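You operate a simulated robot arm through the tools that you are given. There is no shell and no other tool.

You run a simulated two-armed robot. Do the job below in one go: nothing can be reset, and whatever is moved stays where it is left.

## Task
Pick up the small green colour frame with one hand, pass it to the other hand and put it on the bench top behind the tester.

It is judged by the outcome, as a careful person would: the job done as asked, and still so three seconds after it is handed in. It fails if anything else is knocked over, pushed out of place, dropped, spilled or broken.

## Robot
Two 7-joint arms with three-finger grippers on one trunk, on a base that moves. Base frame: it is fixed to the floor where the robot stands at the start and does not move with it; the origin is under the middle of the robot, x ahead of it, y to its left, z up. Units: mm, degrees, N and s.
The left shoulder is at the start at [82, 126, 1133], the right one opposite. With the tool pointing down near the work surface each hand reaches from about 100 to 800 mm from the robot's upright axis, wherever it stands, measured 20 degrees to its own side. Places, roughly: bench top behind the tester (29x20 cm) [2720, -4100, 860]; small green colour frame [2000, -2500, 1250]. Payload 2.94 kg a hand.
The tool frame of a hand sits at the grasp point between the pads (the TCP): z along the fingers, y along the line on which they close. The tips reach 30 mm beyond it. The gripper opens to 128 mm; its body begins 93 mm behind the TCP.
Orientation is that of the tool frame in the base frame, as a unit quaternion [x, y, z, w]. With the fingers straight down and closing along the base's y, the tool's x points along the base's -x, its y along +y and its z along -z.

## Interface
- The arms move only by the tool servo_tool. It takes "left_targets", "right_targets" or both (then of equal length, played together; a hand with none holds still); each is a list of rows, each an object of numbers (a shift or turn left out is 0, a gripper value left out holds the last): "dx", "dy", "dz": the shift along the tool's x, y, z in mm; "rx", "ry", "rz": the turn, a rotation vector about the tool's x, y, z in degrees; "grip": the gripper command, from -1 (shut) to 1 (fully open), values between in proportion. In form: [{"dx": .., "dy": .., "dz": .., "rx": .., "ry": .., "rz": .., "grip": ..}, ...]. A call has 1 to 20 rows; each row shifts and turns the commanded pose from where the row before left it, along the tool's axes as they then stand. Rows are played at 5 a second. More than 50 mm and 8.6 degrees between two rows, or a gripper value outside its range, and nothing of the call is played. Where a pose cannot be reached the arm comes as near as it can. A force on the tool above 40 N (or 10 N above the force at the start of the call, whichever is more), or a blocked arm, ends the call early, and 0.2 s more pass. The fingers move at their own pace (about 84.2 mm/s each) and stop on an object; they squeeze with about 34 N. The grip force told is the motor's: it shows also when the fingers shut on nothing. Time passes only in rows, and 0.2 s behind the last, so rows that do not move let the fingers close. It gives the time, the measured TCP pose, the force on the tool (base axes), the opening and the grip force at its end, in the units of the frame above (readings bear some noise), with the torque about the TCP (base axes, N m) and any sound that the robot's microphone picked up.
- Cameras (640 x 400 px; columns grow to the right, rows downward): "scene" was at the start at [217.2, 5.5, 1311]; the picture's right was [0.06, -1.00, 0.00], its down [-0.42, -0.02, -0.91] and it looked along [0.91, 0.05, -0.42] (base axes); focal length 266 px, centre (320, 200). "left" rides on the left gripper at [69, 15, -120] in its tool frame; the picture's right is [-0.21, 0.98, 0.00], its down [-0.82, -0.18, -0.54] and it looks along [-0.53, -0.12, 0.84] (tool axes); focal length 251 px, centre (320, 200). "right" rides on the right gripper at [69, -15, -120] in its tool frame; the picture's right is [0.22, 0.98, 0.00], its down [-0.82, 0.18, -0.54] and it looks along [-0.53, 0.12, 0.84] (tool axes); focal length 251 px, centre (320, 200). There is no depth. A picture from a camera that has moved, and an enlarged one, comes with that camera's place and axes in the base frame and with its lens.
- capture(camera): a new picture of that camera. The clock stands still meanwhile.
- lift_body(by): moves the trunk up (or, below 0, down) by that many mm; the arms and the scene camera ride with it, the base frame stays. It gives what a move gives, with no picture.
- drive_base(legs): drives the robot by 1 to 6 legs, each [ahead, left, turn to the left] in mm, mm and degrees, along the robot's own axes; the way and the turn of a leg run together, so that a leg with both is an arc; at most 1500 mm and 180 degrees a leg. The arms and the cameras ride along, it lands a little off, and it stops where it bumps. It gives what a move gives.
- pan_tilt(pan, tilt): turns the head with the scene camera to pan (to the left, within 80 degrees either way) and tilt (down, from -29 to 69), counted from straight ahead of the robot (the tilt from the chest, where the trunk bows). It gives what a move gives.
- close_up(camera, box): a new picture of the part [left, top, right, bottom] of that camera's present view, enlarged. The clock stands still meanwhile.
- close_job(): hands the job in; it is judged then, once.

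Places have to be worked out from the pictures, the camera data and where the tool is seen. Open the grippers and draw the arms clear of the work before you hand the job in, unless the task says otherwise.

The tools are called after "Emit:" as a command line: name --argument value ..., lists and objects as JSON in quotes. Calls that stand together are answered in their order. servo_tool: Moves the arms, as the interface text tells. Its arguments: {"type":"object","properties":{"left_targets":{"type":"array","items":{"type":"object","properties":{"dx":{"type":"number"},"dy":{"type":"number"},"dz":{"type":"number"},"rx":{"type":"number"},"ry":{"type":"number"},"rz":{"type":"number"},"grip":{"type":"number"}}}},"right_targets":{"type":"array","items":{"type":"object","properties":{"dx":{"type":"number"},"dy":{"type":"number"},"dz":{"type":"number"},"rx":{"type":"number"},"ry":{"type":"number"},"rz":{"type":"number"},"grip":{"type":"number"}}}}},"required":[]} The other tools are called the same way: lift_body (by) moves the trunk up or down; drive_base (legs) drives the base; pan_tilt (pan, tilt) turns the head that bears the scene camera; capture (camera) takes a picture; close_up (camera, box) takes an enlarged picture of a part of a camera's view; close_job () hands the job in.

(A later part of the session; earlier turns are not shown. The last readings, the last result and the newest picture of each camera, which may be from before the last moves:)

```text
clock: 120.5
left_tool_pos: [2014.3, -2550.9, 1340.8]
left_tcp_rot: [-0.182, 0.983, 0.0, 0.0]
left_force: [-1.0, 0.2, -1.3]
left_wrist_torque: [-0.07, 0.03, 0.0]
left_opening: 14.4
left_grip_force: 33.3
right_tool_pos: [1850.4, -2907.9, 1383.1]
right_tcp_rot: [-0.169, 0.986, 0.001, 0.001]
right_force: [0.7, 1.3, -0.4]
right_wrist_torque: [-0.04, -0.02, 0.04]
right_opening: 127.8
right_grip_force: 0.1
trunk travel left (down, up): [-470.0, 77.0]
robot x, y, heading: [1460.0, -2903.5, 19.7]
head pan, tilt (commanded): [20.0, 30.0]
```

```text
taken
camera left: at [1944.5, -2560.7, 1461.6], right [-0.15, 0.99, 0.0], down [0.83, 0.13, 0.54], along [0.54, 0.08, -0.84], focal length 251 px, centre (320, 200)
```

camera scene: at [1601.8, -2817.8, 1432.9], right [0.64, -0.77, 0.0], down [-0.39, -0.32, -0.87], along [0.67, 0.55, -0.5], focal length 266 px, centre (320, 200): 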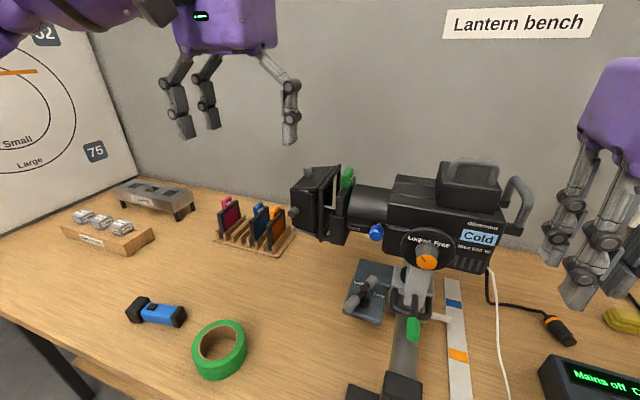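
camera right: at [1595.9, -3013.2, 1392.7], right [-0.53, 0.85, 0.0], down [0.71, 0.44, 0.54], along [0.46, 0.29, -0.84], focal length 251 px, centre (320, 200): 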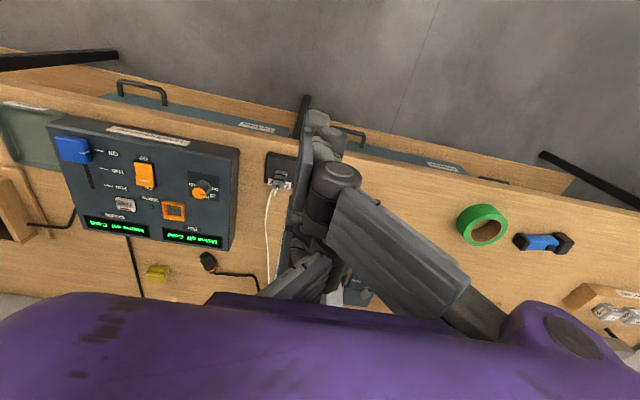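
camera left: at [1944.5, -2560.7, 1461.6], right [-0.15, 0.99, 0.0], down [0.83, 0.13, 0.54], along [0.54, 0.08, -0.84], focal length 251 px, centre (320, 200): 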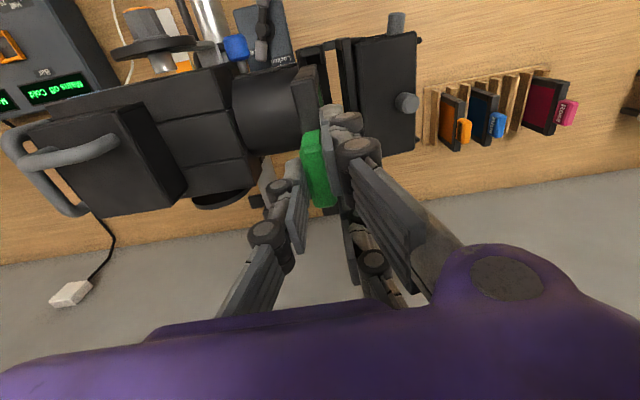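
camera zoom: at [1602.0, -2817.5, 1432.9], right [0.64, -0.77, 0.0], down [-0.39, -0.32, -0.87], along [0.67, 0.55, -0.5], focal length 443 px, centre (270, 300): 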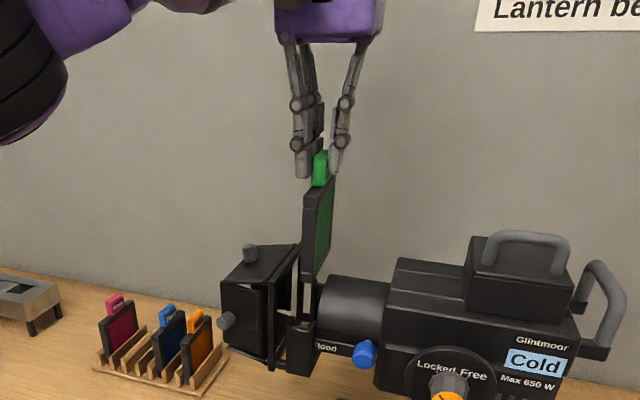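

The frame is clear of the runner, about 95 mm tall with its bottom edge at about z 1207. I lift 40 mm more, then bring it back in front of my chest for the hand-over while the right hand moves aside to make room.

Emit:
servo_tool --left_targets '[{"dz": -14}, {"dz": -14}, {"dz": -12}, {"dx": 30, "dy": -13}, {"dx": 30, "dy": -13}, {"dx": 30, "dy": -13}, {"dx": 30, "dy": -13}, {"dx": 30, "dy": -13}, {"dx": 30, "dy": -13}, {"dx": 30, "dy": -13}, {}]' --right_targets '[{"dy": -25}, {"dy": -25}, {"dy": -25}, {"dy": -20}, {}, {}, {}, {}, {}, {}, {}]'

Emit:
pan_tilt --pan 0 --tilt 15

Emit:
capture --camera "scene"

```text
clock: 122.9
left_tool_pos: [1848.5, -2709.1, 1382.1]
left_tcp_rot: [-0.182, 0.983, 0.0, 0.001]
left_force: [0.8, 0.5, -0.4]
left_wrist_torque: [-0.03, 0.01, -0.04]
left_opening: 14.0
left_grip_force: 34.1
right_tool_pos: [1884.0, -2997.1, 1382.9]
right_tcp_rot: [-0.169, 0.986, 0.001, 0.001]
right_force: [1.0, -0.5, 0.2]
right_wrist_torque: [-0.01, 0.0, -0.01]
right_opening: 128.1
right_grip_force: 0.1
trunk travel left (down, up): [-470.0, 77.0]
robot x, y, heading: [1456.5, -2904.1, 19.6]
head pan, tilt (commanded): [20.0, 30.0]
```

```text
clock: 123.8
left_tool_pos: [1848.0, -2710.2, 1382.4]
left_tcp_rot: [-0.182, 0.983, 0.001, 0.001]
left_force: [-0.6, 0.6, -1.7]
left_wrist_torque: [-0.03, 0.0, -0.01]
left_opening: 14.5
left_grip_force: 34.2
right_tool_pos: [1883.0, -2998.3, 1382.3]
right_tcp_rot: [-0.169, 0.986, 0.001, 0.0]
right_force: [0.0, -0.1, -1.3]
right_wrist_torque: [-0.02, -0.01, -0.01]
right_opening: 128.1
right_grip_force: 0.0
trunk travel left (down, up): [-470.0, 77.0]
robot x, y, heading: [1453.9, -2904.6, 19.6]
head pan, tilt (commanded): [0.0, 15.0]
```

```text
taken
camera scene: at [1620.0, -2844.0, 1457.1], right [0.33, -0.94, 0.0], down [-0.24, -0.09, -0.97], along [0.91, 0.32, -0.26], focal length 266 px, centre (320, 200)
```

scene: 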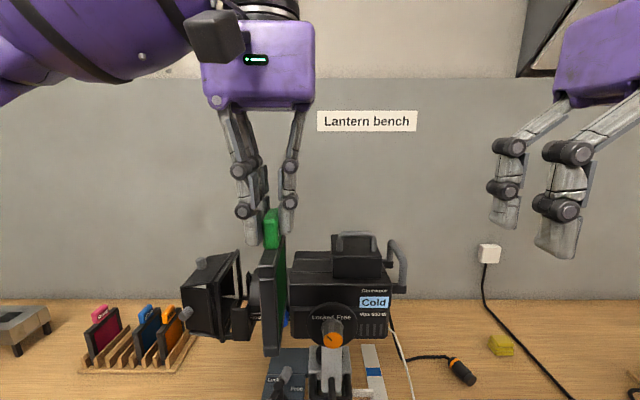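

The frame hangs well in the left hand at about 435 mm ahead of me, slightly left of my midline. I back off from the bench so there is free space for the hand-over, then start turning the right hand with a yaw of 90° so it closes fore-and-aft.

Emit:
drive_base --legs '[[-280, 0, 0]]'

Emit:
servo_tool --right_targets '[{"rz": 8.2}, {"rz": 8.2}, {"rz": 8.2}, {"rz": 8.2}, {"rz": 8.2}, {"rz": 8.2}, {"rz": 8.2}, {"rz": 8.2}, {"rz": 8.2}, {"rz": 8.2}, {"rz": 8.0}, {}]'

Emit:
pan_tilt --pan -15 --tilt 15

Emit:
capture --camera "scene"

```text
clock: 125.7
left_tool_pos: [1585.8, -2802.6, 1381.9]
left_tcp_rot: [-0.183, 0.983, 0.0, 0.0]
left_force: [0.1, 0.2, -1.2]
left_wrist_torque: [-0.03, 0.04, -0.01]
left_opening: 14.5
left_grip_force: 34.2
right_tool_pos: [1621.3, -3092.3, 1383.1]
right_tcp_rot: [-0.169, 0.986, 0.001, 0.0]
right_force: [0.7, -0.6, -0.7]
right_wrist_torque: [0.0, 0.02, 0.01]
right_opening: 127.7
right_grip_force: 0.0
trunk travel left (down, up): [-470.0, 77.0]
robot x, y, heading: [1193.7, -2996.5, 19.5]
head pan, tilt (commanded): [0.0, 15.0]
```

```text
clock: 128.3
left_tool_pos: [1585.8, -2802.4, 1381.9]
left_tcp_rot: [-0.183, 0.983, 0.0, 0.0]
left_force: [-0.9, -0.3, -0.2]
left_wrist_torque: [0.02, -0.02, -0.01]
left_opening: 14.3
left_grip_force: 34.1
right_tool_pos: [1620.9, -3091.2, 1382.9]
right_tcp_rot: [0.579, 0.816, 0.001, 0.0]
right_force: [0.0, 0.1, 0.3]
right_wrist_torque: [-0.01, -0.02, 0.0]
right_opening: 127.9
right_grip_force: 0.0
trunk travel left (down, up): [-470.0, 77.0]
robot x, y, heading: [1193.5, -2997.6, 19.5]
head pan, tilt (commanded): [0.0, 15.0]
```

```text
clock: 129.1
left_tool_pos: [1585.5, -2803.3, 1381.5]
left_tcp_rot: [-0.183, 0.983, 0.0, 0.0]
left_force: [-0.2, -0.2, -0.7]
left_wrist_torque: [0.0, -0.01, 0.02]
left_opening: 14.5
left_grip_force: 33.9
right_tool_pos: [1619.4, -3090.6, 1382.7]
right_tcp_rot: [0.578, 0.816, 0.0, 0.0]
right_force: [0.1, -0.3, 0.8]
right_wrist_torque: [-0.01, -0.01, 0.0]
right_opening: 128.2
right_grip_force: 0.0
trunk travel left (down, up): [-470.0, 77.0]
robot x, y, heading: [1194.3, -2994.2, 19.7]
head pan, tilt (commanded): [-15.0, 15.0]
```

```text
taken
camera scene: at [1361.8, -2961.0, 1457.2], right [0.08, -1.0, 0.0], down [-0.26, -0.02, -0.97], along [0.96, 0.08, -0.26], focal length 266 px, centre (320, 200)
```

scene: 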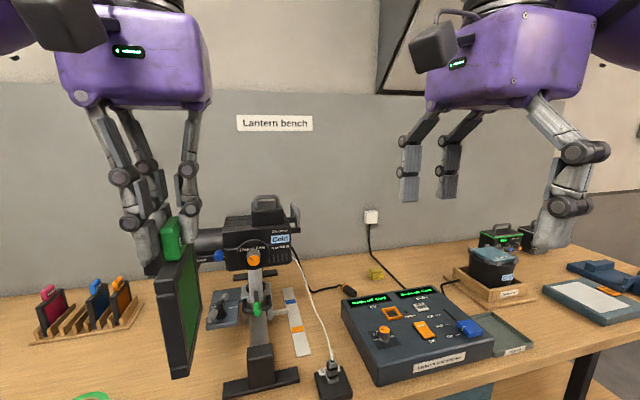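

The yaw worked: the single finger is now on my side and the pair is on the far side. Next I roll the right hand about the fore-aft axis so its fingers point left towards the frame.

Emit:
servo_tool --right_targets '[{"ry": 8.2}, {"ry": 8.2}, {"ry": 8.2}, {"ry": 8.2}, {"ry": 8.2}, {"ry": 8.2}, {"ry": 8.2}, {"ry": 8.2}, {"ry": 8.2}, {"ry": 8.2}, {"ry": 8.0}, {}]'

Emit:
capture --camera "scene"

Emit:
capture --camera "right"

```text
clock: 131.7
left_tool_pos: [1585.7, -2802.6, 1381.4]
left_tcp_rot: [-0.183, 0.983, 0.0, -0.001]
left_force: [0.4, 0.4, -0.7]
left_wrist_torque: [0.0, 0.01, -0.01]
left_opening: 14.3
left_grip_force: 34.0
right_tool_pos: [1619.2, -3092.9, 1382.9]
right_tcp_rot: [-0.407, -0.577, -0.41, 0.578]
right_force: [0.8, -0.5, -0.4]
right_wrist_torque: [-0.01, -0.01, 0.02]
right_opening: 128.0
right_grip_force: 0.0
trunk travel left (down, up): [-470.0, 77.0]
robot x, y, heading: [1191.8, -2992.5, 19.5]
head pan, tilt (commanded): [-15.0, 15.0]
```

```text
taken
camera scene: at [1361.6, -2961.0, 1457.2], right [0.08, -1.0, 0.0], down [-0.26, -0.02, -0.97], along [0.96, 0.08, -0.26], focal length 266 px, centre (320, 200)
```

scene: 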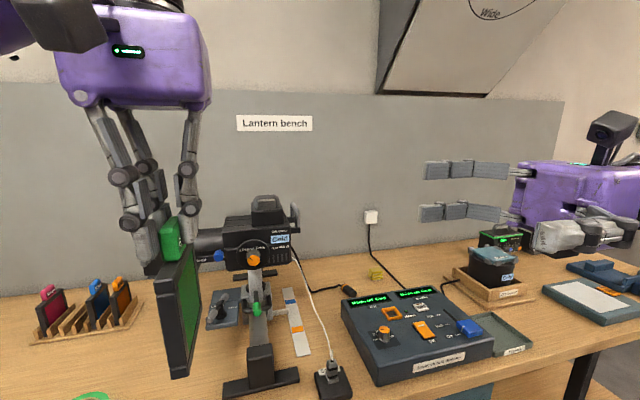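

```text
taken
camera right: at [1646.3, -3208.7, 1451.7], right [0.92, 0.32, 0.22], down [0.35, -0.45, -0.82], along [-0.17, 0.83, -0.52], focal length 251 px, centre (320, 200)
```

right: 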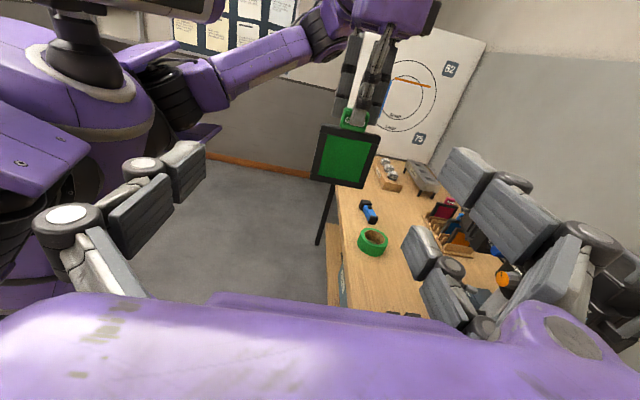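

The right hand now points left, and its camera sees the 100 × 100 mm frame squarely. I place the frame's centre at about [1590, -2803, 1298], in a plane at heading 21°. I bring the right hand to a standby point 120 mm short of the frame, level with its lower middle, and check.

Emit:
servo_tool --right_targets '[{"dx": -31, "dy": 24}, {"dx": -31, "dy": 24}, {"dx": -31, "dy": 24.4}, {"dz": 40.8}, {"dz": 40.8}, {"dz": 40.8}, {"dz": 41}, {"rx": 1.7}, {}]'

Emit:
capture --camera "right"

Emit:
pan_tilt --pan 0 --tilt 20

Emit:
capture --camera "scene"

```text
clock: 133.7
left_tool_pos: [1585.0, -2803.0, 1381.3]
left_tcp_rot: [-0.182, 0.983, 0.0, -0.001]
left_force: [0.1, 1.4, -0.5]
left_wrist_torque: [-0.02, 0.0, 0.02]
left_opening: 14.3
left_grip_force: 34.3
right_tool_pos: [1633.7, -2913.0, 1290.5]
right_tcp_rot: [-0.399, -0.583, -0.401, 0.583]
right_force: [-0.3, -0.1, 0.7]
right_wrist_torque: [0.01, 0.0, 0.0]
right_opening: 127.9
right_grip_force: 0.1
trunk travel left (down, up): [-470.0, 77.0]
robot x, y, heading: [1194.2, -2994.0, 19.4]
head pan, tilt (commanded): [-15.0, 15.0]
```

```text
taken
camera right: at [1663.7, -3029.8, 1360.1], right [0.91, 0.35, 0.22], down [0.36, -0.44, -0.82], along [-0.19, 0.83, -0.53], focal length 251 px, centre (320, 200)
```

right: 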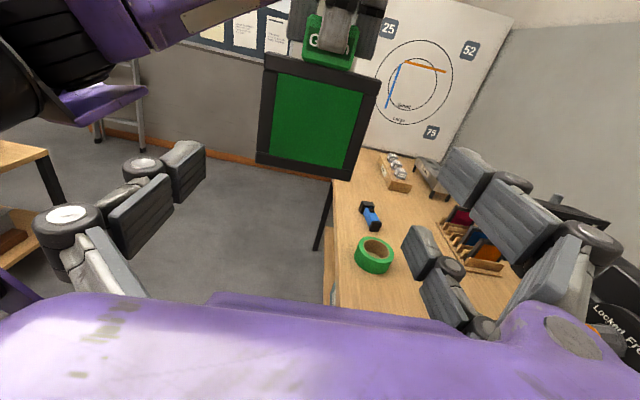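

```text
clock: 134.4
left_tool_pos: [1586.0, -2803.2, 1382.3]
left_tcp_rot: [-0.181, 0.983, 0.0, 0.0]
left_force: [0.1, 0.7, -1.4]
left_wrist_torque: [0.01, -0.03, -0.02]
left_opening: 14.4
left_grip_force: 33.6
right_tool_pos: [1634.3, -2913.8, 1291.4]
right_tcp_rot: [-0.399, -0.583, -0.401, 0.583]
right_force: [0.1, 0.9, 0.8]
right_wrist_torque: [0.01, -0.01, -0.01]
right_opening: 128.3
right_grip_force: 0.1
trunk travel left (down, up): [-470.0, 77.0]
robot x, y, heading: [1195.2, -2995.0, 19.4]
head pan, tilt (commanded): [0.0, 20.0]
```

```text
taken
camera scene: at [1356.6, -2937.4, 1449.0], right [0.33, -0.94, 0.0], down [-0.32, -0.11, -0.94], along [0.89, 0.31, -0.34], focal length 266 px, centre (320, 200)
```

scene: 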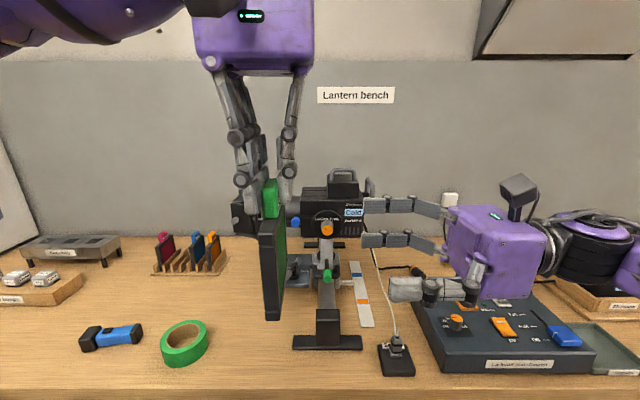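

In the right hand's frame, the colour frame spans x -46..49 and y -55..44 and is about 120 mm ahead, square to the tool. I shift 5.5 mm towards me and move in until the pads straddle it, still open.

Emit:
servo_tool --right_targets '[{"dy": -5.5}, {"dz": 20}, {"dz": 20}, {"dz": 20}, {"dz": 20}, {"dz": 20}, {"dz": 17}, {}]'

Emit:
capture --camera "right"

Emit:
close_up --camera "scene" --box '[180, 60, 480, 340]'

```text
clock: 136.2
left_tool_pos: [1586.3, -2803.7, 1381.1]
left_tcp_rot: [-0.183, 0.983, 0.0, 0.0]
left_force: [-0.6, 0.3, -0.5]
left_wrist_torque: [-0.01, -0.01, -0.01]
left_opening: 14.3
left_grip_force: 34.3
right_tool_pos: [1587.3, -2806.7, 1291.1]
right_tcp_rot: [-0.399, -0.583, -0.402, 0.583]
right_force: [0.2, -0.5, 0.4]
right_wrist_torque: [0.0, 0.01, -0.01]
right_opening: 128.0
right_grip_force: 0.0
trunk travel left (down, up): [-470.0, 77.0]
robot x, y, heading: [1192.0, -2997.4, 19.3]
head pan, tilt (commanded): [0.0, 20.0]
```

```text
taken
camera right: at [1616.8, -2922.8, 1361.0], right [0.91, 0.35, 0.22], down [0.36, -0.44, -0.82], along [-0.19, 0.83, -0.53], focal length 251 px, centre (320, 200)
```

right: 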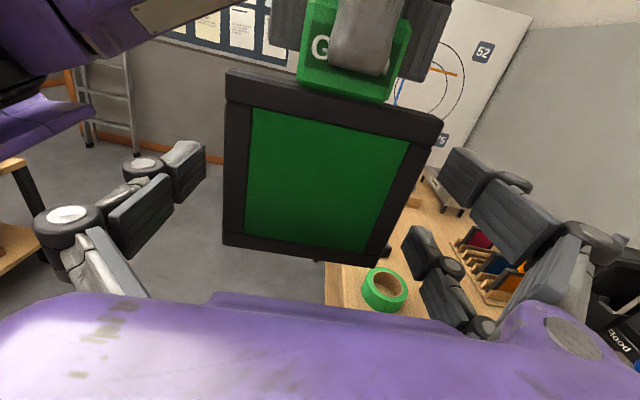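

```text
1.43 times, centred on (330, 200) of scene
camera zoom: at [1356.5, -2937.7, 1449.1], right [0.33, -0.94, 0.0], down [-0.32, -0.11, -0.94], along [0.89, 0.31, -0.34], focal length 380 px, centre (306, 200)
```

zoom: 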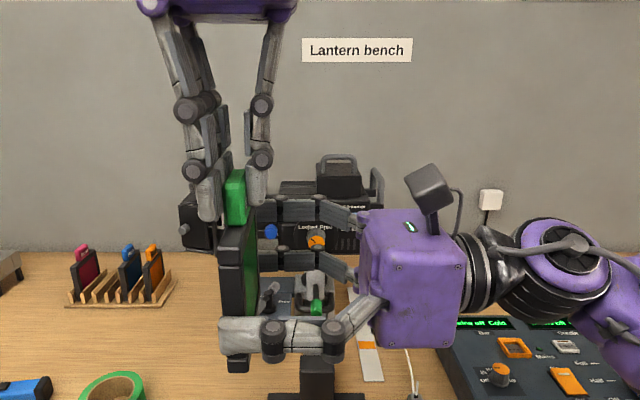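

The frame sits centred between the right hand's pads, about 14 mm clear on each side. I close the right hand on its near and far edges while the left still holds the tab.

Emit:
servo_tool --right_targets '[{"grip": 0.62}, {}, {"grip": 0.4}, {"grip": -1}, {}, {}]'

Emit:
capture --camera "right"

Emit:
close_up --camera "scene" --box '[180, 60, 480, 340]'

```text
clock: 137.7
left_tool_pos: [1586.8, -2802.5, 1380.9]
left_tcp_rot: [-0.183, 0.983, 0.0, 0.001]
left_force: [7.1, 10.4, -0.8]
left_wrist_torque: [0.5, -0.87, -0.1]
left_opening: 14.3
left_grip_force: 34.1
right_tool_pos: [1586.5, -2806.1, 1291.6]
right_tcp_rot: [0.399, 0.584, 0.4, -0.584]
right_force: [-8.5, -10.3, 0.3]
right_wrist_torque: [0.38, 0.14, 0.17]
right_opening: 99.0
right_grip_force: 34.2
trunk travel left (down, up): [-470.0, 77.0]
robot x, y, heading: [1195.2, -2995.8, 19.5]
head pan, tilt (commanded): [0.0, 20.0]
```

```text
taken
camera right: at [1616.4, -2922.7, 1360.9], right [0.91, 0.35, 0.22], down [0.36, -0.44, -0.82], along [-0.19, 0.83, -0.53], focal length 251 px, centre (320, 200)
```

right: 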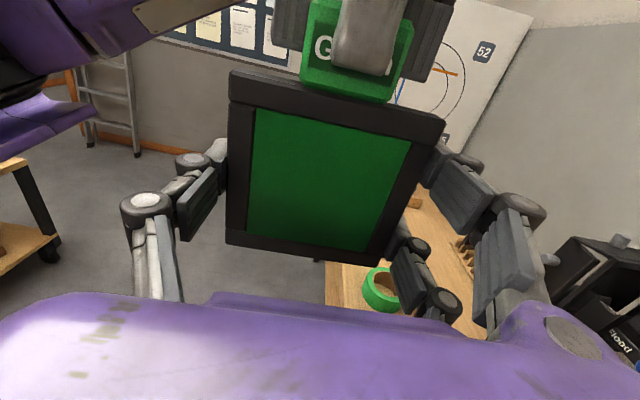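

```text
1.43 times, centred on (330, 200) of scene
camera zoom: at [1356.5, -2937.3, 1449.0], right [0.33, -0.94, 0.0], down [-0.32, -0.11, -0.94], along [0.89, 0.31, -0.34], focal length 380 px, centre (306, 200)
```

zoom: 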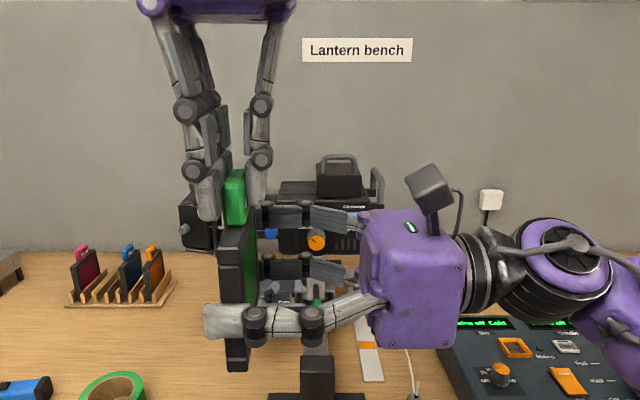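

Both hands hold the frame, the right at 99 mm opening and 34 N. I open the left hand a little and raise it off the tab, watching that the frame stays with the right hand.

Emit:
servo_tool --left_targets '[{"grip": -0.6}, {"grip": -0.4}, {}, {"dz": -15}, {"dz": -20}, {"dz": -25}, {"dz": -25}, {}]'

Emit:
capture --camera "right"

Emit:
capture --camera "scene"

```text
clock: 139.4
left_tool_pos: [1585.7, -2803.5, 1468.4]
left_tcp_rot: [-0.181, 0.983, 0.0, 0.001]
left_force: [0.4, 0.8, 0.8]
left_wrist_torque: [-0.01, 0.02, 0.04]
left_opening: 38.3
left_grip_force: 0.0
right_tool_pos: [1588.8, -2806.5, 1290.7]
right_tcp_rot: [-0.399, -0.583, -0.4, 0.584]
right_force: [0.3, 0.8, 0.2]
right_wrist_torque: [0.0, -0.01, 0.03]
right_opening: 98.7
right_grip_force: 34.2
trunk travel left (down, up): [-470.0, 77.0]
robot x, y, heading: [1192.2, -2996.0, 19.4]
head pan, tilt (commanded): [0.0, 20.0]
```

```text
taken
camera right: at [1617.5, -2922.2, 1360.6], right [0.91, 0.35, 0.22], down [0.36, -0.44, -0.82], along [-0.19, 0.83, -0.53], focal length 251 px, centre (320, 200)
```

right: 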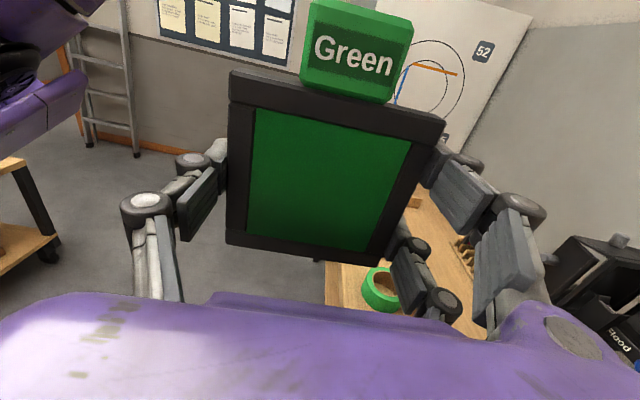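

```text
taken
camera scene: at [1357.1, -2936.8, 1448.9], right [0.33, -0.94, 0.0], down [-0.32, -0.11, -0.94], along [0.89, 0.31, -0.34], focal length 266 px, centre (320, 200)
```

scene: 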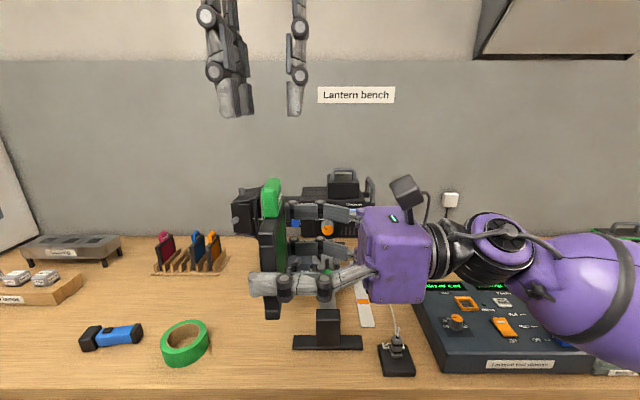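

The hand-over worked and the right hand holds the frame alone. To lay it flat without dropping it, the frame should sit near the fingertips. While the left hand is still above the tab, I let it hold the tab again so the right hand can regrip about 21 mm further out.

Emit:
servo_tool --left_targets '[{"dz": 25}, {"dz": 25}, {"dz": 20}, {"dz": 15}, {}, {"grip": -0.7}, {"grip": -1}, {}, {}]'

Emit:
capture --camera "left"

```text
clock: 141.4
left_tool_pos: [1587.2, -2802.6, 1383.0]
left_tcp_rot: [-0.182, 0.983, 0.0, -0.001]
left_force: [0.3, -2.9, -1.9]
left_wrist_torque: [0.0, -0.11, -0.06]
left_opening: 14.4
left_grip_force: 33.3
right_tool_pos: [1587.0, -2805.2, 1291.5]
right_tcp_rot: [-0.399, -0.582, -0.402, 0.583]
right_force: [-0.1, 2.3, 1.9]
right_wrist_torque: [-0.21, 0.08, 0.06]
right_opening: 98.6
right_grip_force: 33.6
trunk travel left (down, up): [-470.0, 77.0]
robot x, y, heading: [1191.6, -2994.2, 19.7]
head pan, tilt (commanded): [0.0, 20.0]
```

```text
taken
camera left: at [1517.8, -2812.2, 1502.3], right [-0.15, 0.99, 0.0], down [0.83, 0.13, 0.54], along [0.54, 0.08, -0.84], focal length 251 px, centre (320, 200)
```

left: 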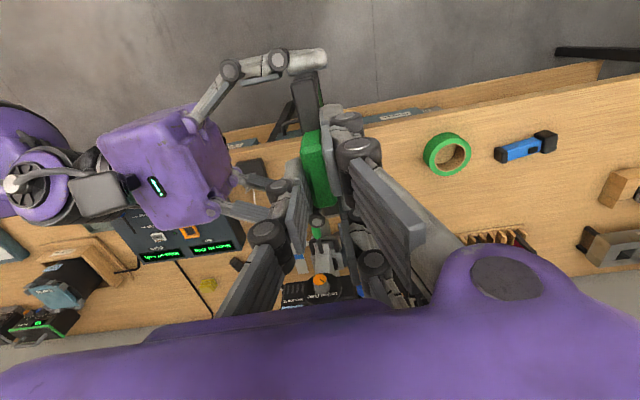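

The left hand holds the tab again at 14.4 mm and 33 N with little strain. I open the right hand, draw it back 21 mm along its fingers and close again on the frame's edges.

Emit:
servo_tool --right_targets '[{"grip": 0.7}, {"grip": 0.85}, {}, {"dz": -7}, {"dz": -7}, {"dz": -7}, {}, {"grip": 0.62}, {}, {"grip": 0.4}, {"grip": -1}, {}, {}]'

Emit:
capture --camera "right"

Emit:
close_up --camera "scene" --box '[180, 60, 480, 340]'

```text
clock: 144.2
left_tool_pos: [1585.5, -2803.1, 1382.4]
left_tcp_rot: [-0.183, 0.983, 0.0, 0.0]
left_force: [-1.7, 2.6, 0.3]
left_wrist_torque: [0.06, 0.06, -0.03]
left_opening: 14.1
left_grip_force: 34.3
right_tool_pos: [1594.3, -2826.2, 1290.6]
right_tcp_rot: [-0.399, -0.583, -0.401, 0.583]
right_force: [1.8, -3.4, 0.2]
right_wrist_torque: [0.17, 0.1, 0.0]
right_opening: 99.1
right_grip_force: 34.0
trunk travel left (down, up): [-470.0, 77.0]
robot x, y, heading: [1196.5, -2992.7, 19.4]
head pan, tilt (commanded): [0.0, 20.0]
```

```text
taken
camera right: at [1624.5, -2942.2, 1360.0], right [0.91, 0.35, 0.22], down [0.36, -0.44, -0.82], along [-0.19, 0.83, -0.53], focal length 251 px, centre (320, 200)
```

right: 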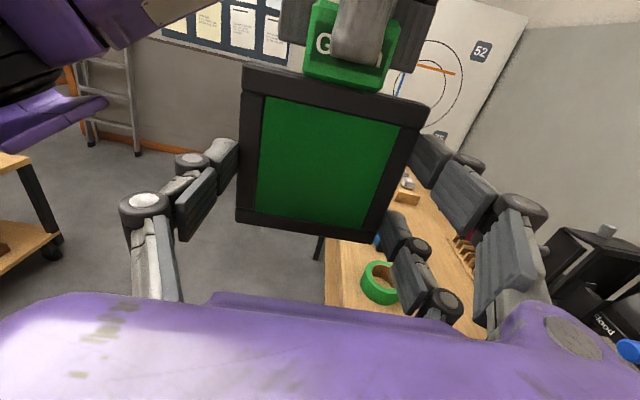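

```text
1.43 times, centred on (330, 200) of scene
camera zoom: at [1356.5, -2937.3, 1449.0], right [0.33, -0.94, 0.0], down [-0.32, -0.11, -0.94], along [0.89, 0.31, -0.34], focal length 380 px, centre (306, 200)
```

zoom: 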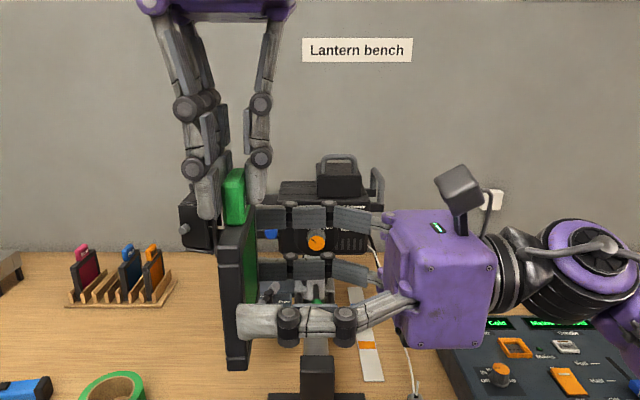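

The regrip reads 99.1 mm and 34 N, with the tips about flush with the frame's far face. I zoom in to check how much edge the fingertips cover.

Emit:
close_up --camera "scene" --box '[240, 170, 380, 320]'

Emit:
close_up --camera "left" --box '[200, 20, 400, 220]'

```text
2.67 times, centred on (310, 245) of scene
camera zoom: at [1356.5, -2937.3, 1449.0], right [0.33, -0.94, 0.0], down [-0.32, -0.11, -0.94], along [0.89, 0.31, -0.34], focal length 709 px, centre (347, 80)
```

zoom: 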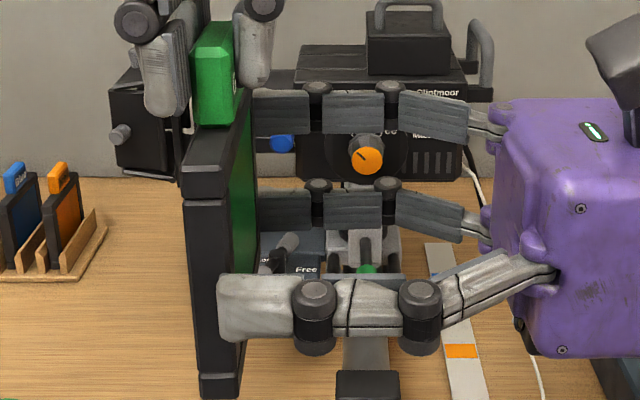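

```text
2.00 times, centred on (300, 120) of left
camera zoom: at [1517.7, -2812.0, 1502.4], right [-0.15, 0.99, 0.0], down [0.83, 0.13, 0.54], along [0.54, 0.08, -0.84], focal length 503 px, centre (360, 360)
```

zoom: 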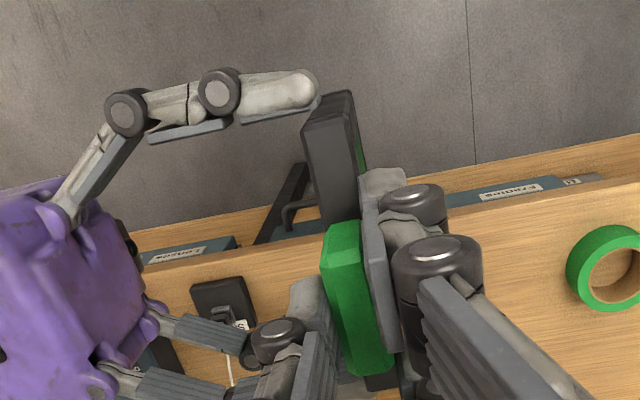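

The single fingertip covers only about half of the edge's thickness, which is thinner than I like. With the left still holding the tab, I open, move in 6 mm and close again.

Emit:
servo_tool --right_targets '[{"grip": 0.7}, {"grip": 0.8}, {}, {"dz": 6}, {}, {"grip": 0.62}, {}, {"grip": 0.4}, {"grip": -1}, {}, {}]'

Emit:
close_up --camera "scene" --box '[240, 170, 380, 320]'

```text
clock: 146.7
left_tool_pos: [1586.9, -2802.4, 1383.0]
left_tcp_rot: [-0.182, 0.983, 0.0, 0.0]
left_force: [-0.2, 3.9, -0.2]
left_wrist_torque: [0.17, -0.08, -0.04]
left_opening: 14.3
left_grip_force: 33.7
right_tool_pos: [1592.7, -2820.1, 1290.6]
right_tcp_rot: [-0.399, -0.582, -0.402, 0.583]
right_force: [1.0, -4.3, 0.5]
right_wrist_torque: [0.21, 0.08, 0.06]
right_opening: 99.3
right_grip_force: 33.8
trunk travel left (down, up): [-470.0, 77.0]
robot x, y, heading: [1190.3, -2999.4, 19.4]
head pan, tilt (commanded): [0.0, 20.0]
```

```text
2.67 times, centred on (310, 245) of scene
camera zoom: at [1356.5, -2937.3, 1449.0], right [0.33, -0.94, 0.0], down [-0.32, -0.11, -0.94], along [0.89, 0.31, -0.34], focal length 709 px, centre (347, 80)
```

zoom: 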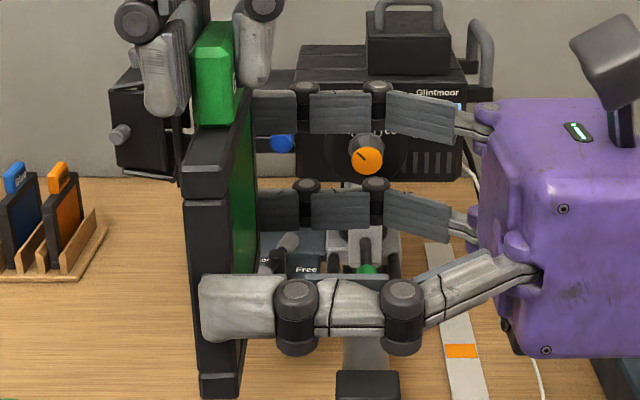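

Now the fingertip is almost flush with the frame's far face and covers nearly the whole edge. I release the tab with the left hand, raise it and draw it aside.

Emit:
servo_tool --left_targets '[{"grip": -0.6}, {"grip": -0.4}, {}, {"dz": -15}, {"dz": -20}, {"dz": -25}, {"dz": -25}, {"dy": 45}, {"dy": 45}, {"dy": 45, "grip": 0}, {"dx": 35, "dy": 30}, {"dx": 40}, {}]'

Emit:
capture --camera "right"

Emit:
capture --camera "scene"

```text
clock: 149.4
left_tool_pos: [1470.3, -2686.3, 1445.1]
left_tcp_rot: [-0.182, 0.983, -0.001, 0.0]
left_force: [-0.4, -0.6, 0.6]
left_wrist_torque: [-0.04, 0.0, -0.02]
left_opening: 64.1
left_grip_force: 0.1
left hand out of reach, approached as far as the arm can: row 11, 12
right_tool_pos: [1593.6, -2819.5, 1290.4]
right_tcp_rot: [-0.4, -0.582, -0.401, 0.583]
right_force: [0.5, 0.8, -0.8]
right_wrist_torque: [-0.01, -0.01, 0.02]
right_opening: 99.3
right_grip_force: 33.9
trunk travel left (down, up): [-470.0, 77.0]
robot x, y, heading: [1187.1, -2993.2, 19.6]
head pan, tilt (commanded): [0.0, 20.0]
```

```text
taken
camera right: at [1622.9, -2936.2, 1359.7], right [0.91, 0.35, 0.22], down [0.36, -0.44, -0.82], along [-0.19, 0.83, -0.53], focal length 251 px, centre (320, 200)
```

right: 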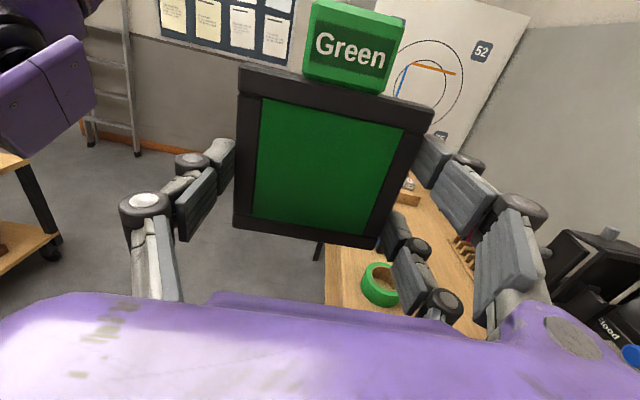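

```text
taken
camera scene: at [1357.1, -2937.1, 1448.9], right [0.33, -0.94, 0.0], down [-0.32, -0.11, -0.94], along [0.89, 0.31, -0.34], focal length 266 px, centre (320, 200)
```

scene: 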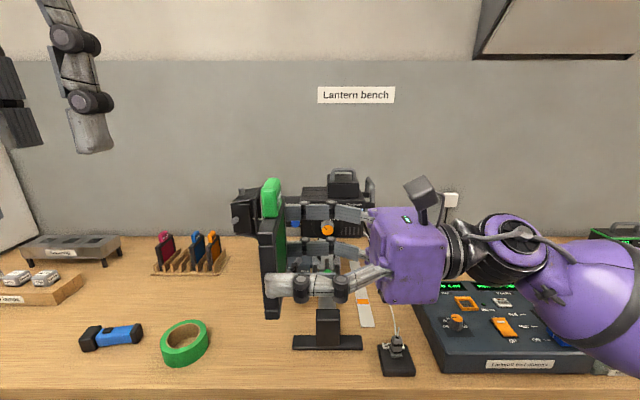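

The right hand holds the frame alone, steadily. I bring it back to its own side and then roll it so the fingers point down and the frame lies level.

Emit:
servo_tool --right_targets '[{"dz": -30}, {"dz": -35}, {"dz": -35}, {"dz": -35}, {"dz": -35}, {"dz": -30}, {}]'

Emit:
servo_tool --right_targets '[{"ry": -6}, {"ry": -7}, {"ry": -7}, {"ry": -7}, {"ry": -7}, {"ry": -7}, {"ry": -7}, {"ry": -7}, {"ry": -7}, {"ry": -7}, {"ry": -7}, {"ry": -7}, {"ry": -7}, {}]'

Emit:
capture --camera "right"

Emit:
pan_tilt --pan -20 --tilt 25

Emit:
capture --camera "scene"

```text
clock: 151.1
left_tool_pos: [1468.6, -2686.9, 1445.3]
left_tcp_rot: [-0.183, 0.983, 0.0, 0.001]
left_force: [0.1, -0.5, 0.0]
left_wrist_torque: [0.02, 0.03, -0.01]
left_opening: 64.0
left_grip_force: 0.1
right_tool_pos: [1663.9, -3007.0, 1288.9]
right_tcp_rot: [-0.4, -0.583, -0.401, 0.583]
right_force: [0.2, -0.1, 0.2]
right_wrist_torque: [-0.01, -0.02, 0.05]
right_opening: 99.4
right_grip_force: 34.2
trunk travel left (down, up): [-470.0, 77.0]
robot x, y, heading: [1194.1, -2995.9, 19.3]
head pan, tilt (commanded): [0.0, 20.0]
```

```text
clock: 154.1
left_tool_pos: [1469.5, -2686.7, 1445.4]
left_tcp_rot: [-0.182, 0.983, 0.0, 0.001]
left_force: [0.6, -0.9, 0.1]
left_wrist_torque: [0.01, 0.01, -0.01]
left_opening: 63.8
left_grip_force: 0.1
right_tool_pos: [1665.5, -3007.0, 1288.6]
right_tcp_rot: [0.565, 0.825, 0.001, -0.001]
right_force: [-0.2, 0.0, 0.3]
right_wrist_torque: [0.0, 0.01, 0.01]
right_opening: 99.2
right_grip_force: 34.1
trunk travel left (down, up): [-470.0, 77.0]
robot x, y, heading: [1189.9, -2997.2, 19.6]
head pan, tilt (commanded): [0.0, 20.0]
```

```text
taken
camera right: at [1626.9, -2946.7, 1409.7], right [0.83, 0.55, 0.0], down [0.46, -0.7, 0.54], along [0.3, -0.45, -0.84], focal length 251 px, centre (320, 200)
```

right: 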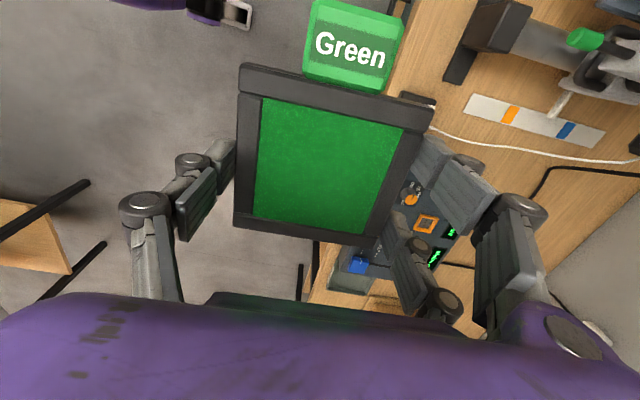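

```text
clock: 154.9
left_tool_pos: [1469.8, -2686.1, 1445.3]
left_tcp_rot: [-0.183, 0.983, -0.001, 0.001]
left_force: [0.3, 0.4, -1.1]
left_wrist_torque: [0.0, 0.0, 0.02]
left_opening: 64.0
left_grip_force: 0.0
right_tool_pos: [1664.5, -3006.4, 1289.2]
right_tcp_rot: [0.566, 0.825, 0.001, -0.001]
right_force: [0.2, 0.0, -0.1]
right_wrist_torque: [-0.01, 0.05, 0.01]
right_opening: 99.7
right_grip_force: 34.1
trunk travel left (down, up): [-470.0, 77.0]
robot x, y, heading: [1192.9, -2996.8, 19.8]
head pan, tilt (commanded): [-20.0, 25.0]
```

```text
taken
camera scene: at [1360.7, -2969.1, 1441.0], right [-0.01, -1.0, 0.0], down [-0.42, 0.0, -0.91], along [0.91, -0.01, -0.42], focal length 266 px, centre (320, 200)
```

scene: 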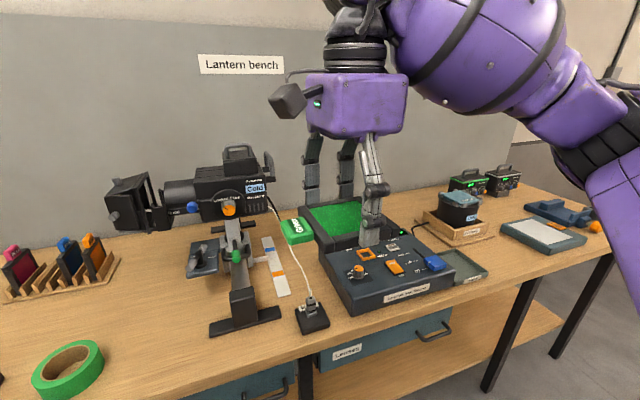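

The frame is level in the right hand, with the tab to the left. I now drive sideways to the right along the bench, keeping this distance, to look at the goal area behind the tester.

Emit:
drive_base --legs '[[0, -1280, 0]]'

Emit:
pan_tilt --pan 0 --tilt 25

Emit:
capture --camera "scene"

Emit:
pan_tilt --pan -25 --tilt 25

Emit:
capture --camera "scene"

```text
clock: 166.3
left_tool_pos: [1890.5, -3900.3, 1445.4]
left_tcp_rot: [-0.174, 0.985, -0.001, 0.001]
left_force: [0.0, 0.0, 1.5]
left_wrist_torque: [0.02, 0.03, 0.01]
left_opening: 64.0
left_grip_force: 0.1
right_tool_pos: [2080.5, -4223.2, 1289.3]
right_tcp_rot: [0.572, 0.82, 0.003, 0.0]
right_force: [0.4, 0.6, -0.2]
right_wrist_torque: [0.0, 0.01, -0.02]
right_opening: 99.2
right_grip_force: 34.1
trunk travel left (down, up): [-470.0, 77.0]
robot x, y, heading: [1612.0, -4201.5, 18.7]
head pan, tilt (commanded): [-20.0, 25.0]
```

```text
clock: 167.2
left_tool_pos: [1891.8, -3899.5, 1446.5]
left_tcp_rot: [-0.174, 0.985, -0.001, 0.001]
left_force: [-0.3, -0.4, 0.0]
left_wrist_torque: [0.02, -0.02, -0.03]
left_opening: 64.3
left_grip_force: 0.1
right_tool_pos: [2081.4, -4223.4, 1287.9]
right_tcp_rot: [0.573, 0.82, 0.001, -0.001]
right_force: [0.3, -0.4, 0.8]
right_wrist_torque: [-0.03, 0.02, 0.02]
right_opening: 99.3
right_grip_force: 33.4
trunk travel left (down, up): [-470.0, 77.0]
robot x, y, heading: [1609.6, -4204.3, 18.8]
head pan, tilt (commanded): [0.0, 25.0]
```

```text
taken
camera scene: at [1773.7, -4149.9, 1440.9], right [0.32, -0.95, 0.0], down [-0.4, -0.13, -0.91], along [0.86, 0.29, -0.42], focal length 266 px, centre (320, 200)
```

scene: 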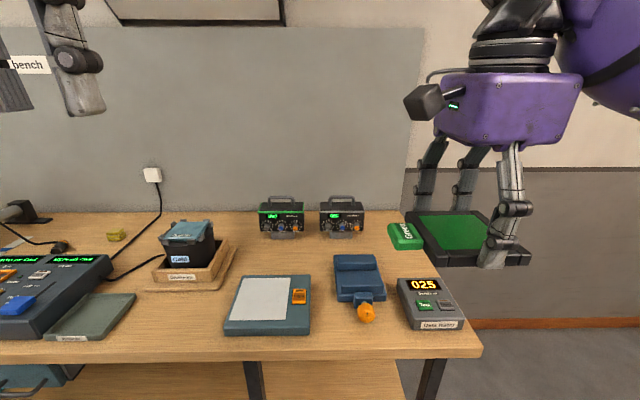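

```text
clock: 168.0
left_tool_pos: [1892.0, -3900.2, 1446.4]
left_tcp_rot: [-0.174, 0.985, -0.001, 0.001]
left_force: [0.2, 1.0, 0.4]
left_wrist_torque: [0.02, 0.04, 0.03]
left_opening: 64.1
left_grip_force: 0.0
right_tool_pos: [2081.3, -4223.1, 1288.8]
right_tcp_rot: [0.572, 0.82, 0.001, -0.001]
right_force: [0.0, 0.3, 0.7]
right_wrist_torque: [0.01, -0.01, -0.01]
right_opening: 99.4
right_grip_force: 34.0
trunk travel left (down, up): [-470.0, 77.0]
robot x, y, heading: [1609.4, -4205.8, 18.6]
head pan, tilt (commanded): [-25.0, 25.0]
```

```text
taken
camera scene: at [1777.9, -4189.3, 1440.9], right [-0.11, -0.99, 0.0], down [-0.42, 0.05, -0.91], along [0.9, -0.1, -0.42], focal length 266 px, centre (320, 200)
```

scene: 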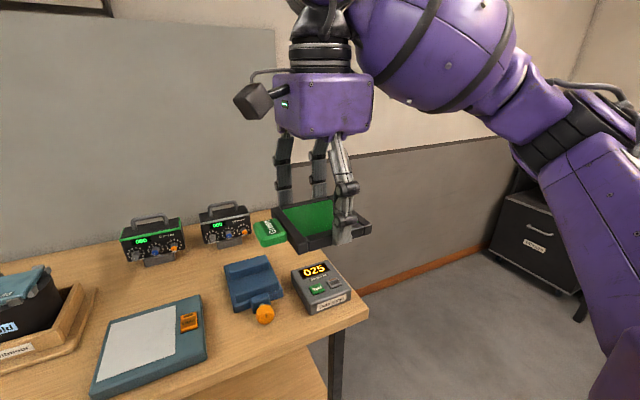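

The tester is the grey unit showing "025" at the bench's right front corner, and behind it is free bench top beside the right-hand meter. I shift the right hand out to the right to uncover the view and zoom in to measure.

Emit:
servo_tool --right_targets '[{"dx": -40}, {"dx": -40}, {"dx": -40}, {"dx": -30}, {}]'

Emit:
close_up --camera "scene" --box '[150, 190, 390, 340]'

Emit:
pan_tilt --pan 0 --tilt 30

Emit:
close_up --camera "scene" --box '[250, 150, 500, 330]'

```text
clock: 169.2
left_tool_pos: [1891.9, -3898.6, 1445.2]
left_tcp_rot: [-0.174, 0.985, 0.0, 0.001]
left_force: [0.0, -0.1, 0.8]
left_wrist_torque: [-0.02, -0.01, 0.0]
left_opening: 64.1
left_grip_force: 0.0
right_tool_pos: [2133.4, -4364.3, 1290.5]
right_tcp_rot: [0.572, 0.82, 0.001, -0.001]
right_force: [-0.8, 0.5, 0.8]
right_wrist_torque: [-0.02, -0.01, -0.03]
right_opening: 99.4
right_grip_force: 33.9
trunk travel left (down, up): [-470.0, 77.0]
robot x, y, heading: [1609.6, -4206.3, 18.6]
head pan, tilt (commanded): [-25.0, 25.0]
```

```text
2.67 times, centred on (270, 265) of scene
camera zoom: at [1778.0, -4188.7, 1440.9], right [-0.11, -0.99, 0.0], down [-0.42, 0.05, -0.91], along [0.9, -0.1, -0.42], focal length 709 px, centre (453, 27)
```

zoom: 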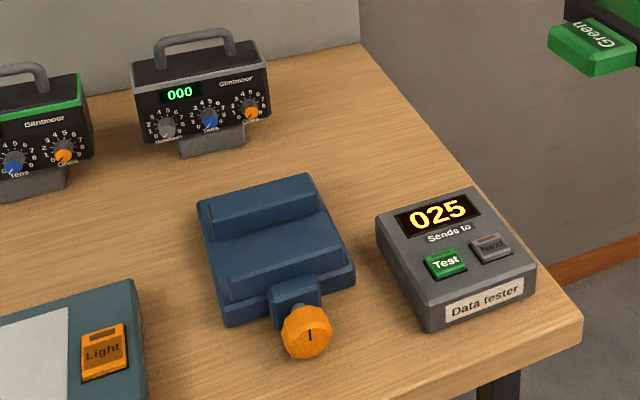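

```text
clock: 170.1
left_tool_pos: [1890.9, -3899.8, 1444.3]
left_tcp_rot: [-0.175, 0.985, -0.001, 0.002]
left_force: [0.3, 0.2, -0.2]
left_wrist_torque: [-0.02, -0.03, 0.01]
left_opening: 64.0
left_grip_force: 0.1
right_tool_pos: [2131.6, -4364.2, 1289.8]
right_tcp_rot: [0.572, 0.82, 0.001, 0.0]
right_force: [0.0, -0.1, -0.2]
right_wrist_torque: [0.0, 0.03, -0.01]
right_opening: 99.3
right_grip_force: 34.5
trunk travel left (down, up): [-470.0, 77.0]
robot x, y, heading: [1610.1, -4205.4, 18.5]
head pan, tilt (commanded): [0.0, 30.0]
```

```text
2.22 times, centred on (375, 240) of scene
camera zoom: at [1772.1, -4150.6, 1433.0], right [0.32, -0.95, 0.0], down [-0.47, -0.16, -0.87], along [0.82, 0.28, -0.5], focal length 591 px, centre (198, 111)
```

zoom: 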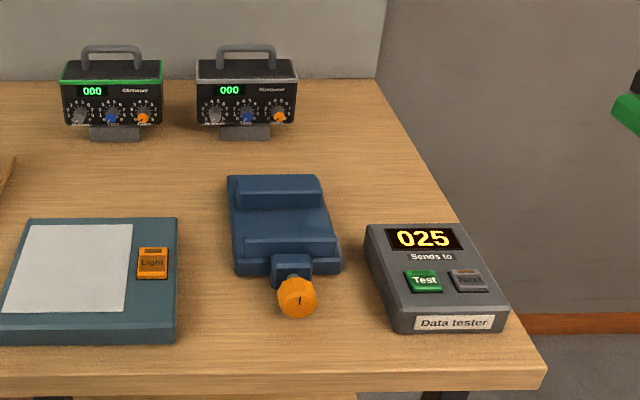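

It is labelled "Data tester". The clear bench top behind it, to the right of the meter and behind the vice, is the goal area. I use the left wrist camera for a second viewpoint to work out the true bench height and positions.

Emit:
capture --camera "left"

Emit:
capture --camera "scene"

```text
taken
camera left: at [1822.1, -3908.5, 1565.2], right [-0.13, 0.99, 0.0], down [0.83, 0.11, 0.54], along [0.54, 0.07, -0.84], focal length 251 px, centre (320, 200)
```

left: 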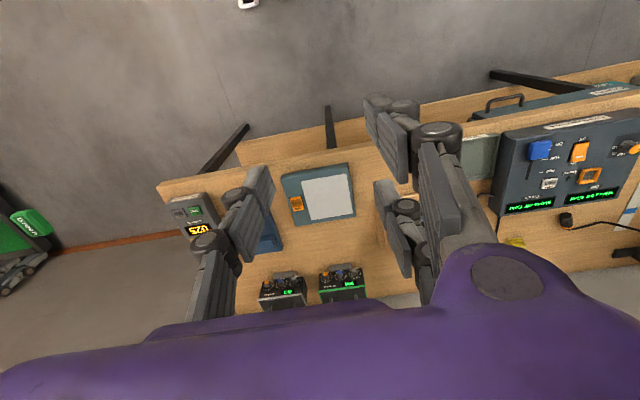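

```text
taken
camera scene: at [1772.1, -4150.6, 1433.0], right [0.32, -0.95, 0.0], down [-0.47, -0.16, -0.87], along [0.82, 0.28, -0.5], focal length 266 px, centre (320, 200)
```

scene: 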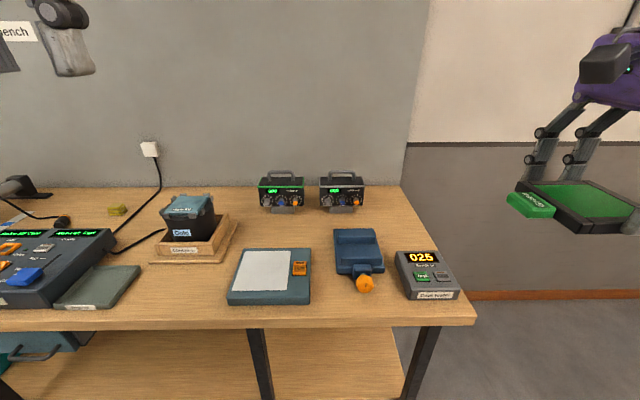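

The two views give a bench height somewhere between 880 and 930, which is too vague. I take enlarged views from both cameras to match corners exactly.

Emit:
close_up --camera "left" --box '[150, 130, 390, 330]'

Emit:
close_up --camera "scene" --box '[220, 160, 480, 340]'

```text
2.00 times, centred on (270, 230) of left
camera zoom: at [1822.1, -3908.5, 1565.2], right [-0.13, 0.99, 0.0], down [0.83, 0.11, 0.54], along [0.54, 0.07, -0.84], focal length 503 px, centre (420, 140)
```

zoom: 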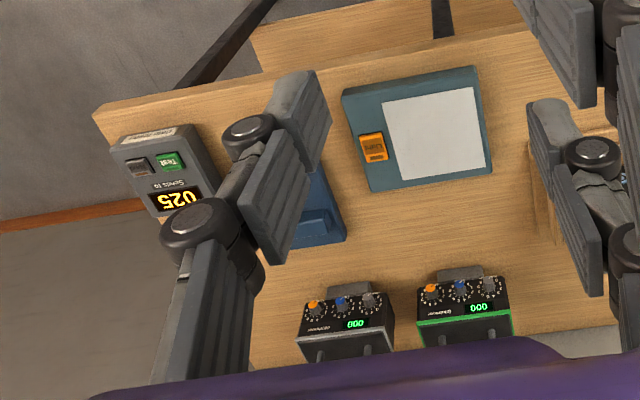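

```text
2.22 times, centred on (350, 250) of scene
camera zoom: at [1772.1, -4150.6, 1433.0], right [0.32, -0.95, 0.0], down [-0.47, -0.16, -0.87], along [0.82, 0.28, -0.5], focal length 591 px, centre (253, 89)
```

zoom: 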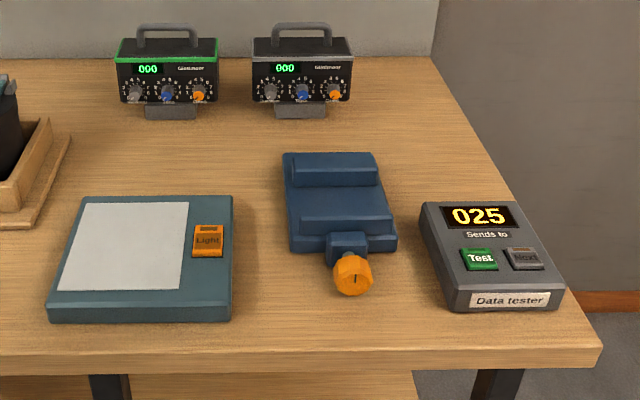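

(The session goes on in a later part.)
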